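You operate a simulated robot arm through the tools that you are given. There is no shell and no other tool. Be economical: measure what you need, move in short steps, check, and stop when the job is done.

The job below is to be done with a simulated robot arm. You get a single attempt, and the scene is never put back.

TASK
Take the round anvil and leave it on the top of the teal bench.

The check looks at the end state, three seconds after you hand in, the way a careful person would. Anything else that was tipped, shoved, dropped, spilled or broken makes it a failure.

THE ROBOT
A 7-joint arm with a two-finger parallel gripper, fixed in place. Base frame: the origin is at the foot of the arm, x ahead of it, y to its left, z up; the work surface is at about z = 800. Units: mm, rad, N and s.
With the tool pointing down near the work surface it reaches from about 240 to 680 mm from the base axis. Its first joint turns from -1.152 to 1.152 rad. Payload 2.4 kg.
The TCP is the grasp point between the finger pads, 30 mm short of the fingertips. In the tool frame z runs along the fingers and y along their closing line. Largest opening 94 mm; finger width 28, thickness 10; the body of the gripper, 50 by 96 mm, starts 55 mm behind the TCP.
Orientation is that of the tool frame in the base frame, as a unit quaternion [x, y, z, w]. With the fingers straight down and closing along the base's y, the tool's x points along the base's -x, its y along +y and its z along -z.

THE INTERFACE
- The arm moves only by the tool move_arm. Its argument "commands" is a list of rows, each an object of numbers (a shift or turn left out is 0, a gripper value left out holds the last): "dx", "dy", "dz": the shift along the tool's x, y, z in units of 500 mm (1.0 is 500 mm); "rx", "ry", "rz": the turn, a rotation vector about the tool's x, y, z in units of 120 degrees (1.0 is 120 degrees); "grip": the closure, from 0 (fully open) to 1 (shut). In form: [{"dx": .., "dy": .., "dz": .., "rx": .., "ry": .., "rz": .., "grip": ..}, ...]. A call has 1 to 12 rows; each row is the pose to reach, as a shift and turn from the pose commanded when the call began, along the tool's axes at that moment. A call with a number of a shift or a turn outside -1 to 1 is refused whole. Rows are played at 5 a second. More than 50 mm and 0.15 rad between two rows, or a gripper value outside its range, and nothing of the call is played. A pose out of reach is approached as far as the arm can. The call stops where the force on the tool passes 40 N (or 10 N more than at its start, if that is more) or the arm is blocked; 0.2 s more then pass. Each finger travels about 153 mm/s and halts on what it meets, pressing with about 40 N; the grip force reading is that of the motor and also rises with nothing between the fingers. The clock runs only during rows and for 0.2 s after the last one: add rows that repeat a pose to give the fingers time. The reply holds the time, the measured pose of the TCP, the force on the tool along the base axes, the opening and the grip force, in the units named above and with some noise, and new pictures: "views" is both (left out), scene, wrist or none.
- Cameras (640 x 400 px; columns grow to the right, rows downward): "scene" is fixed at [37.2, 502.5, 1450.2]; the picture's right is [-0.59, -0.81, 0.00], its down [-0.55, 0.40, -0.74] and it looks along [0.60, -0.43, -0.68] (base axes); focal length 340 px, centre (320, 200). "wrist" rides on the gripper at [-37, 0, -58] in the tool frame; the picture's right is [0.00, -1.00, 0.00], its down [0.97, 0.00, -0.24] and it looks along [0.24, 0.00, 0.97] (tool axes); focal length 218 px, centre (320, 200).
- pixel_to_xyz(camera, pixels): for up to 12 pixels [column, row] of the newest picture of that camera ("zoom" is the newest enlarged one), the place [x, y, z] in the base frame of the surface seen there, good to about 3 mm, but the place of the scene camera against the robot may be out by one fixed shift of up to 25 mm in any direction. It takes no simulated time.
- close_up(camera, box): a new picture of the part [left, top, right, bottom] of that camera's present view, enlarged. It takes no simulated time.
- finish_job(): hands the job in; it is judged then, once.

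Go step by step. Measure first, check grasps and placings, and put right what went wrong. The budget is 60 turns and 120 pictures, counting those below and the enlarged ones. Unless the task says otherwise, let go and move clear before handing in, and close with one line.

The tools are called after ">>>" by a JSON object that holds its "method" and its "body". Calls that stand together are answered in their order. move_arm: Moves the arm, as the interface text tells. Its arguments: {"type":"object","properties":{"commands":{"type":"array","items":{"type":"object","properties":{"dx":{"type":"number"},"dy":{"type":"number"},"dz":{"type":"number"},"rx":{"type":"number"},"ry":{"type":"number"},"rz":{"type":"number"},"grip":{"type":"number"}}}},"views":{"type":"string","enum":["both","scene","wrist","none"]}},"required":["commands"]} The other tools are called the same way: pixel_to_xyz (camera, pixels) gives the place of the surface under pixels of a picture; close_up (camera, box) takes an enlarged picture of a part of a camera's view; finish_job () hands the job in.

At the start:

```text
t: 0.0
eef_pos: [458.9, -73.8, 1062.0]
orientation: [0.0, 1.0, 0.0, 0.0]
ft_force: [0.4, 0.0, -0.4]
width: 93.9
finger_force: 0.0
```

scene: 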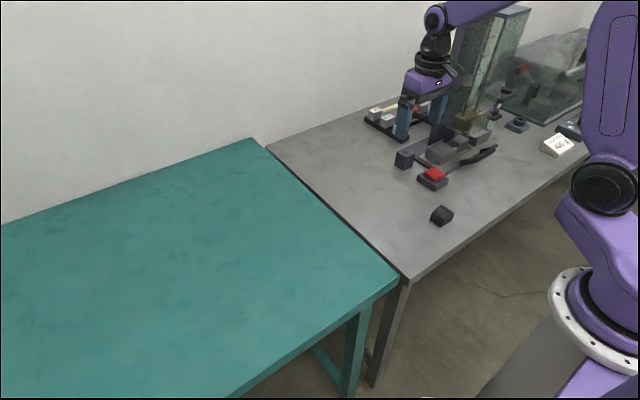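
wrist: 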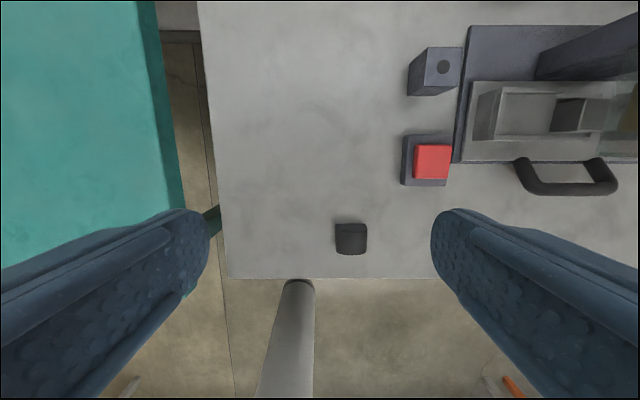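

The pictures show several small objects on the grey bench: a dark block near scene (441,215), a red-topped block, and a vice-like machine with more objects behind it. I'll enlarge both views to find the round anvil.

>>> {"method": "close_up", "body": {"camera": "scene", "box": [350, 80, 510, 240]}}

>>> {"method": "close_up", "body": {"camera": "scene", "box": [440, 50, 600, 170]}}

>>> {"method": "close_up", "body": {"camera": "wrist", "box": [300, 0, 640, 280]}}

```text
2.50 times, centred on (430, 160) of scene
```

zoom: 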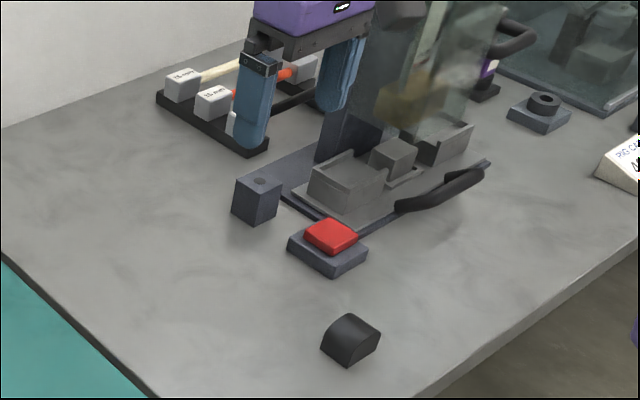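

```text
3.33 times, centred on (520, 110) of scene
```

zoom: 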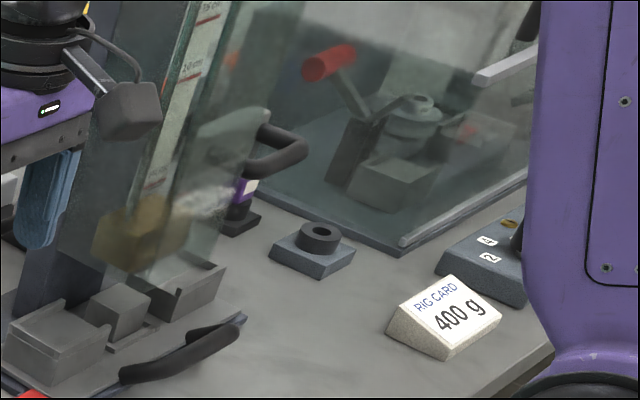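

```text
1.43 times, centred on (470, 140) of wrist
```

zoom: 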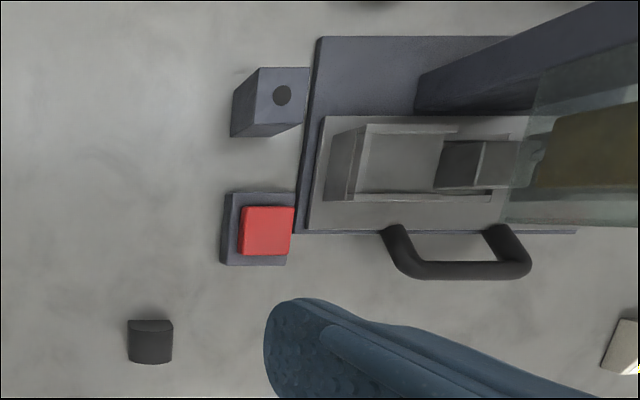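

The dark block at scene (441,215) has a rounded top, but there are other candidates, including the round part behind glass and the ring on a base at (516,124). I'll measure these and look closer.

>>> {"method": "pixel_to_xyz", "body": {"camera": "scene", "pixels": [[441, 210], [436, 218], [432, 174], [405, 160], [466, 148], [448, 148], [517, 120], [470, 120], [540, 82], [557, 145], [390, 280], [395, 115]]}}

>>> {"method": "pixel_to_xyz", "body": {"camera": "wrist", "pixels": [[351, 240], [351, 225], [433, 160], [440, 65], [575, 115], [500, 110], [600, 120], [130, 100], [215, 100], [336, 252], [366, 252], [351, 254]]}}

>>> {"method": "close_up", "body": {"camera": "scene", "box": [420, 190, 468, 230]}}

>>> {"method": "close_up", "body": {"camera": "scene", "box": [410, 100, 510, 170]}}

>>> {"method": "close_up", "body": {"camera": "scene", "box": [490, 20, 600, 130]}}

```text
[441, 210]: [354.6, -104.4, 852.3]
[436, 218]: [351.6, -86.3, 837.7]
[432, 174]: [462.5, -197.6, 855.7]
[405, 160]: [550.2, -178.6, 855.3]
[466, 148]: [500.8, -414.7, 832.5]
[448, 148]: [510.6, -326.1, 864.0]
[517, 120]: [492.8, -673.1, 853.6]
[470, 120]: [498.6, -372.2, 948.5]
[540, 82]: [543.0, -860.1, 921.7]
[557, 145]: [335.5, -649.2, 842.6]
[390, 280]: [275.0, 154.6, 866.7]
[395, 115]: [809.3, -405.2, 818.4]
```

```text
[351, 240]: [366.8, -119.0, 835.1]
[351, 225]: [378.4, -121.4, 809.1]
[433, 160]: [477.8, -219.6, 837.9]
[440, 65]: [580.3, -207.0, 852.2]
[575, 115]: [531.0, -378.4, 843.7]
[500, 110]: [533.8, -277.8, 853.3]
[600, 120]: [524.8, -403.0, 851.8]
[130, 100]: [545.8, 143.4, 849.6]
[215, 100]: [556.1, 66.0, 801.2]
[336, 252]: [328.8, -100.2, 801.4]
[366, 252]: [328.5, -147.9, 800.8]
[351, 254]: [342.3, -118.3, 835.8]
```

```text
10.00 times, centred on (444, 210) of scene
```

zoom: 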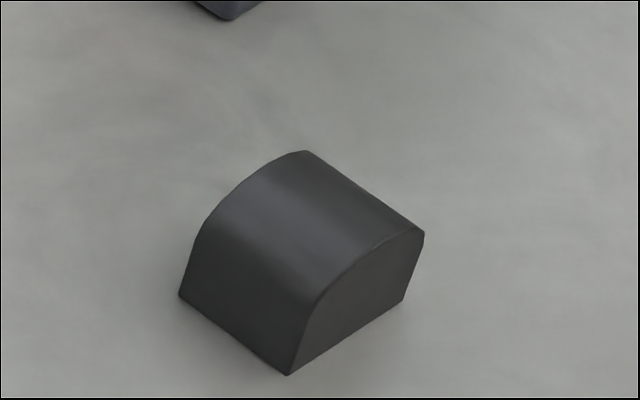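

```text
5.71 times, centred on (460, 135) of scene
```

zoom: 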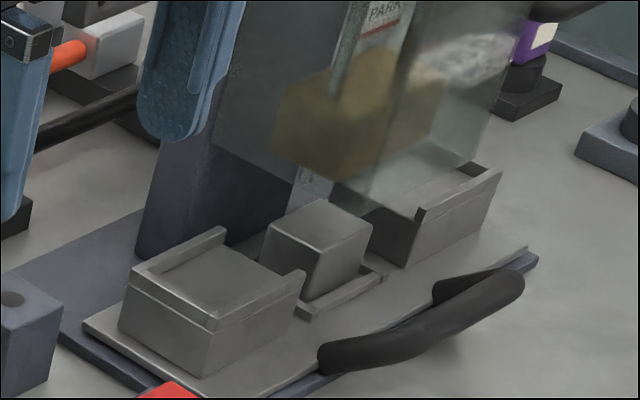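

```text
3.64 times, centred on (545, 75) of scene
```

zoom: 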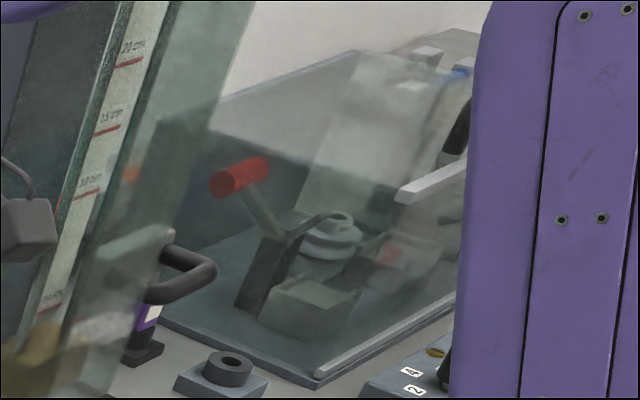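

The loose dark block at scene (441,215) / wrist (351,240) has a half-round top, so it is the round anvil; the sled holds a flat one. Its axis runs along x, it is about 40 mm wide and its top is near z 836, so I'll move above it and look again.

>>> {"method": "move_arm", "body": {"commands": [{"dx": 0.047, "dy": -0.0215, "dz": 0.051, "grip": 0}, {"dx": 0.094, "dy": -0.043, "dz": 0.102}, {"dx": 0.141, "dy": -0.0645, "dz": 0.153}, {"dx": 0.188, "dy": -0.086, "dz": 0.204}, {"dx": 0.188, "dy": -0.086, "dz": 0.204}], "views": "both"}}

```text
t: 1.2
eef_pos: [364.4, -117.2, 960.5]
orientation: [0.0, 1.0, 0.0, 0.0]
ft_force: [0.8, 0.3, 0.9]
width: 94.2
finger_force: 0.1
```

scene: 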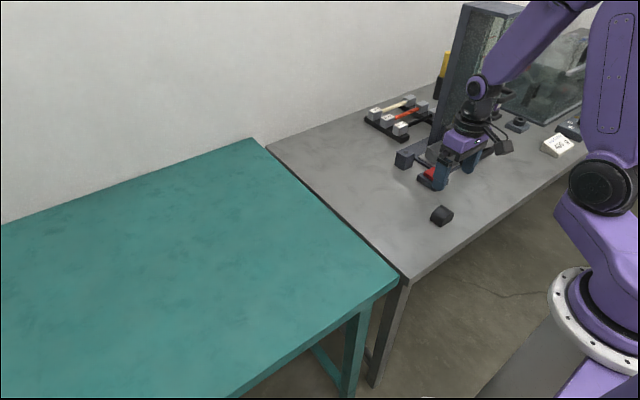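
wrist: 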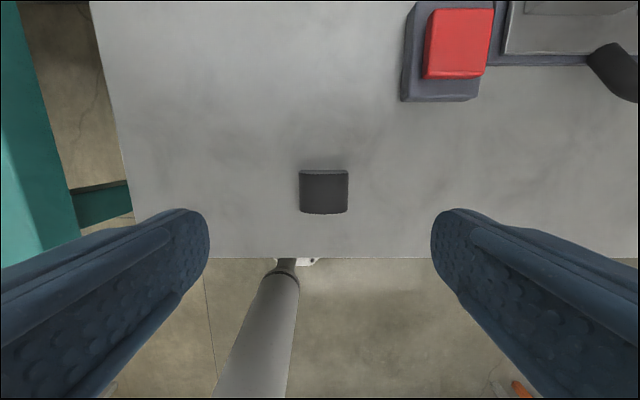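

>>> {"method": "pixel_to_xyz", "body": {"camera": "wrist", "pixels": [[324, 178], [324, 195], [324, 209], [302, 192], [346, 192], [302, 206], [346, 206], [324, 165], [45, 180], [65, 225], [8, 60], [30, 150]]}}

>>> {"method": "close_up", "body": {"camera": "wrist", "box": [284, 155, 364, 225]}}

```text
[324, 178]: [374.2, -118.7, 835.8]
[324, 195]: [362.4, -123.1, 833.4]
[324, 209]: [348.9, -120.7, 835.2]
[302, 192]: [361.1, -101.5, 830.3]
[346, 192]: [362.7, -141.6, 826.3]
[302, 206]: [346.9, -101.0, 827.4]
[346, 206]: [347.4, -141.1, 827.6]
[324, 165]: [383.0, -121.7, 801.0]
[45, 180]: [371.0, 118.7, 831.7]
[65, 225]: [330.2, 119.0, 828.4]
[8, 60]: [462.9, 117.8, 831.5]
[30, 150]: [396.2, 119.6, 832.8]
```

```text
5.71 times, centred on (324, 190) of wrist
```

zoom: 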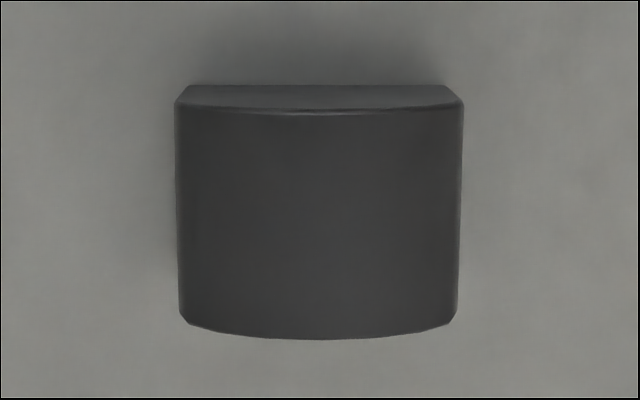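

The anvil is square to the fingers, centred near (361, -121), about 42 mm wide and with side walls up to z≈826. I'll go down with the fingertips just above the bench, then close.

>>> {"method": "move_arm", "body": {"commands": [{"dx": 0.006, "dy": -0.008, "dz": 0.08, "grip": 0}, {"dx": 0.006, "dy": -0.008, "dz": 0.16}, {"dx": 0.006, "dy": -0.008, "dz": 0.22}, {"dx": 0.006, "dy": -0.008, "dz": 0.251}, {"dx": 0.006, "dy": -0.008, "dz": 0.251}], "views": "both"}}

```text
t: 2.4
eef_pos: [360.5, -120.1, 833.7]
orientation: [0.0, 1.0, 0.0, 0.0]
ft_force: [0.1, 0.0, -0.7]
width: 94.3
finger_force: 0.0
```

scene: 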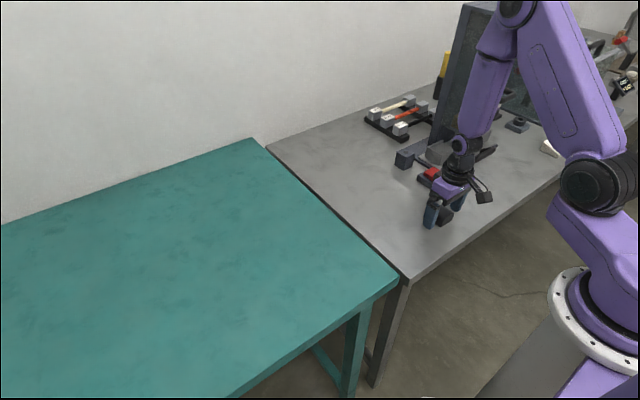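
wrist: 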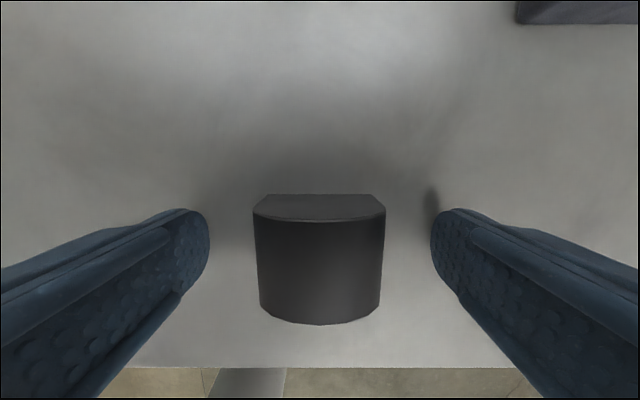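

The anvil sits midway between the fingers (wrist columns 253–386), so I'll close and wait for the fingers to settle.

>>> {"method": "move_arm", "body": {"commands": [{"grip": 1}, {"grip": 1}, {"grip": 1}, {"grip": 1}], "views": "wrist"}}

```text
t: 3.4
eef_pos: [360.2, -120.5, 834.7]
orientation: [0.0, 1.0, 0.0, 0.0]
ft_force: [-0.2, 0.1, -0.3]
width: 45.6
finger_force: 40.1
```

wrist: 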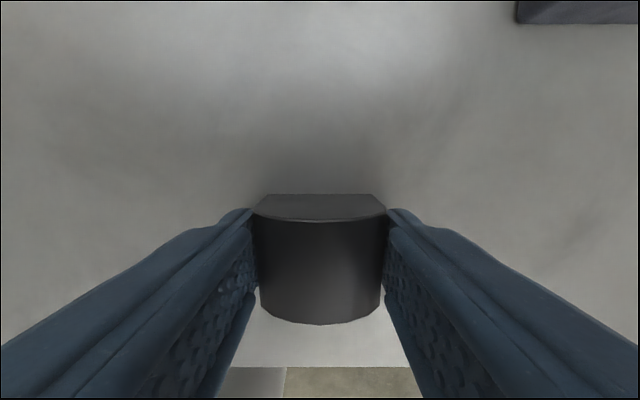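

The fingers halted at 45.6 mm with 40 N on the anvil. I'll lift gently and check that it holds.

>>> {"method": "move_arm", "body": {"commands": [{"dz": -0.02, "grip": 1}, {"dz": -0.06}, {"dz": -0.12}, {"dz": -0.19}, {"dz": -0.26}, {"dz": -0.3}, {"dz": -0.3}], "views": "both"}}

```text
t: 5.0
eef_pos: [360.2, -120.0, 985.3]
orientation: [0.001, 1.0, 0.0, 0.0]
ft_force: [-0.2, -0.3, -2.3]
width: 45.2
finger_force: 40.2
```

scene: 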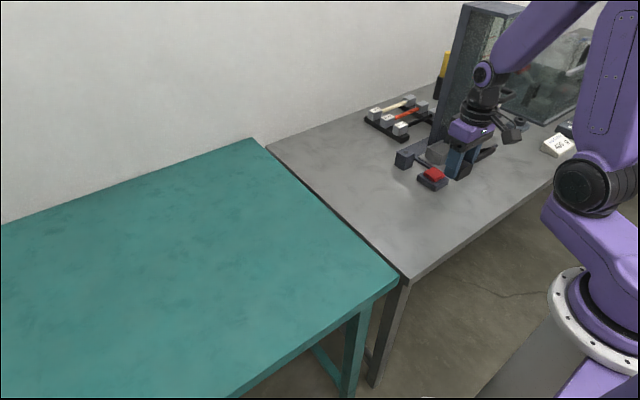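
wrist: 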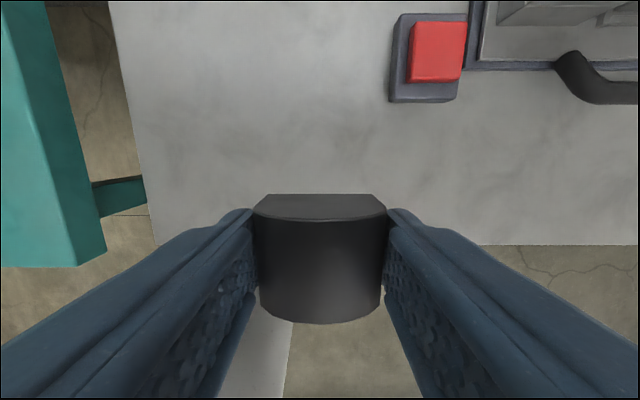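

The anvil lifted with the gripper and keeps its place between the fingers. I'll carry it at this height over the teal bench to about (400, 220).

>>> {"method": "move_arm", "body": {"commands": [{"dx": -0.008, "dy": 0.068, "grip": 1}, {"dx": -0.016, "dy": 0.136}, {"dx": -0.024, "dy": 0.204}, {"dx": -0.032, "dy": 0.272}, {"dx": -0.04, "dy": 0.34}, {"dx": -0.048, "dy": 0.408}, {"dx": -0.056, "dy": 0.476}, {"dx": -0.064, "dy": 0.544}, {"dx": -0.072, "dy": 0.612}, {"dx": -0.08, "dy": 0.68}, {"dx": -0.08, "dy": 0.68}], "views": "both"}}

```text
t: 7.4
eef_pos: [400.7, 218.6, 984.3]
orientation: [0.002, 1.0, -0.001, 0.0]
ft_force: [-0.6, 0.2, -1.3]
width: 45.3
finger_force: 40.3
```

scene: 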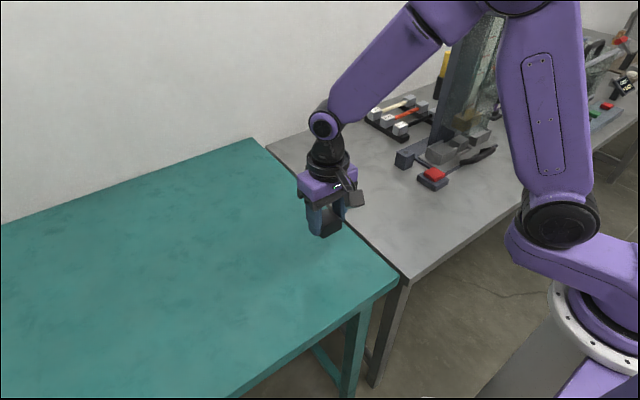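
wrist: 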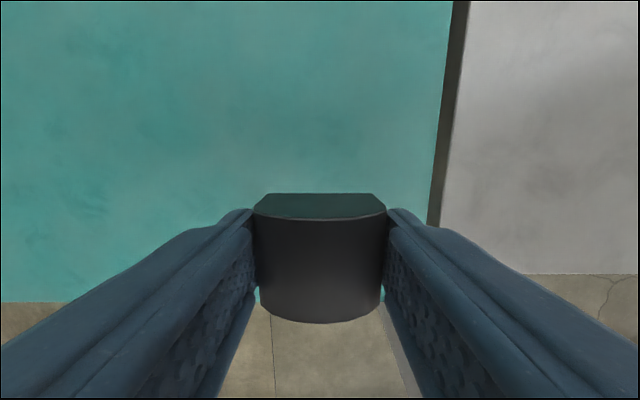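

>>> {"method": "pixel_to_xyz", "body": {"camera": "wrist", "pixels": [[320, 170], [220, 150], [400, 150], [150, 260], [200, 296], [428, 200], [320, 60], [250, 190]]}}

```text
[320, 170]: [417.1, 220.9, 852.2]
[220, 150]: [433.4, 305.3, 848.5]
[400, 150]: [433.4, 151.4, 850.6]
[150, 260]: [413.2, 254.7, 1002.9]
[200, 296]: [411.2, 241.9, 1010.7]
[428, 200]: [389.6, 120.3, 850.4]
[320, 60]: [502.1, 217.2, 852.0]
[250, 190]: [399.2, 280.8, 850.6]
```

The teal top is at z≈850.5, and the anvil at (400, 219) is about 100 mm inside both edges. It should touch with the TCP near z 884.5, so I'll stop about 4 mm above that.

>>> {"method": "move_arm", "body": {"commands": [{"dz": 0.06, "grip": 1}, {"dz": 0.12}, {"dz": 0.16}, {"dz": 0.18}, {"dz": 0.19}, {"dz": 0.19}], "views": "both"}}

```text
t: 8.8
eef_pos: [400.0, 220.2, 889.8]
orientation: [0.0, 1.0, 0.0, 0.0]
ft_force: [0.7, 0.5, -2.6]
width: 45.4
finger_force: 39.9
```

scene: 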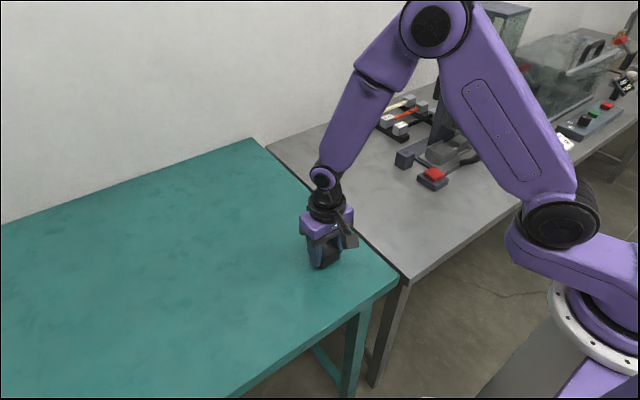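
wrist: 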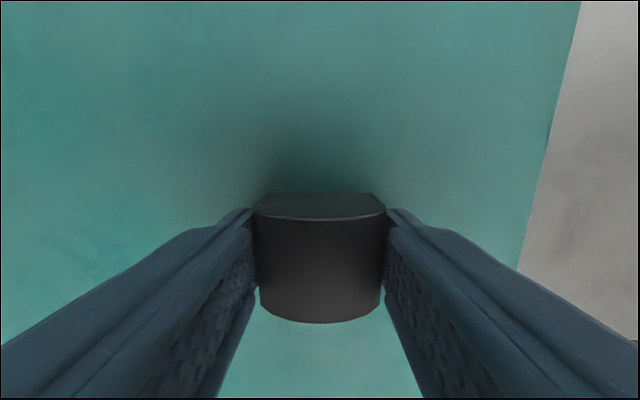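

Still no contact. I'll lower about 1 mm per row and watch the force.

>>> {"method": "move_arm", "body": {"commands": [{"dz": 0.002, "grip": 1}, {"dz": 0.004}, {"dz": 0.006}, {"dz": 0.008}, {"dz": 0.0095}, {"dz": 0.0095}], "views": "none"}}

```text
t: 10.2
eef_pos: [400.6, 219.3, 884.5]
orientation: [0.0, 1.0, 0.0, 0.0]
ft_force: [-0.3, 0.2, -2.1]
width: 45.2
finger_force: 39.7
```

No clear contact yet, since the force still shows the weight. I'll lower a little more in half-millimetre steps.

>>> {"method": "move_arm", "body": {"commands": [{"dz": 0.001, "grip": 1}, {"dz": 0.002}, {"dz": 0.002}], "views": "wrist"}}

```text
t: 11.0
eef_pos: [402.2, 219.0, 885.1]
orientation: [0.0, 1.0, 0.0, 0.001]
ft_force: [-4.4, -0.2, 26.2]
width: 45.6
finger_force: 40.2
```

wrist: 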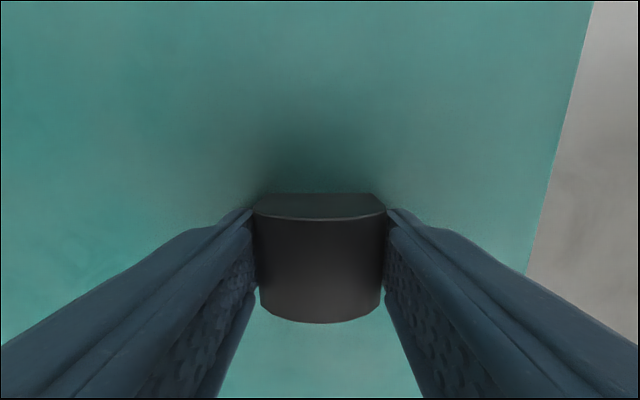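

The force is now 26 N upward, so the anvil is on the bench. I'll back off half a millimetre, open, and let it settle.

>>> {"method": "move_arm", "body": {"commands": [{"dz": -0.001, "grip": 1}, {"dz": -0.001, "grip": 0.8}, {"dz": -0.001, "grip": 0.4}, {"dz": -0.001, "grip": 0}, {"dz": -0.001, "grip": 0}, {"dz": -0.001, "grip": 0}], "views": "wrist"}}

```text
t: 12.4
eef_pos: [401.3, 219.2, 883.7]
orientation: [0.0, 1.0, 0.0, 0.0]
ft_force: [-0.5, 0.7, 0.1]
width: 94.2
finger_force: 0.1
```

wrist: 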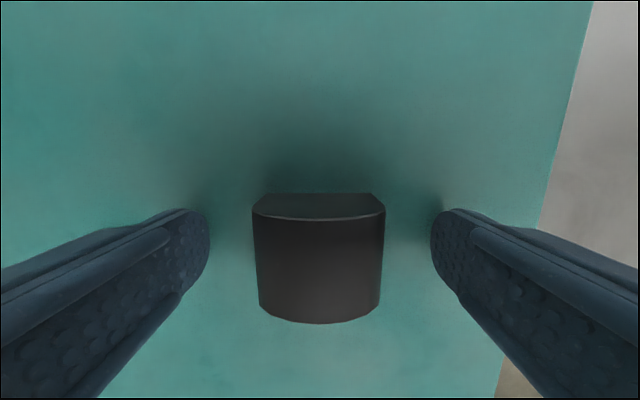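

The anvil stands free between the open fingers. I'll rise straight up and check the whole scene.

>>> {"method": "move_arm", "body": {"commands": [{"dz": -0.04, "grip": 0}, {"dz": -0.1}, {"dz": -0.18}, {"dz": -0.26}, {"dz": -0.34}, {"dz": -0.4}, {"dz": -0.4}], "views": "both"}}

```text
t: 14.0
eef_pos: [401.2, 219.1, 1084.5]
orientation: [0.001, 1.0, 0.0, 0.0]
ft_force: [-0.1, -0.5, 0.0]
width: 94.1
finger_force: 0.1
```

scene: 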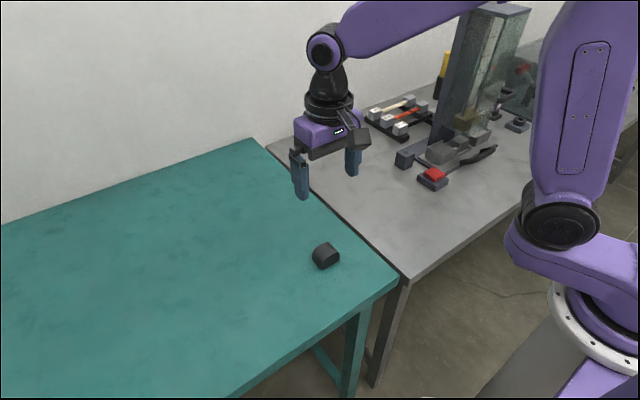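
wrist: 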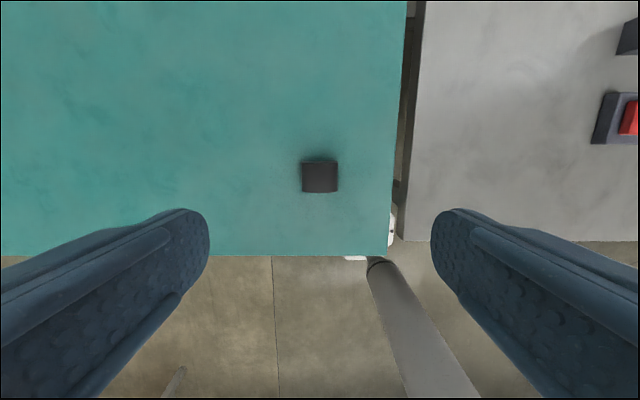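

The anvil stands upright on the teal bench at scene (326,256), well inside the edges. The gripper is clear and nothing else has moved, so I'll hand in.

>>> {"method": "finish_job", "body": {}}

```text
The job is handed in.
```

The round anvil is standing upright on the teal bench top, about 100 mm in from the nearest edges; the arm has let go and moved clear, and the last pictures show nothing else disturbed.
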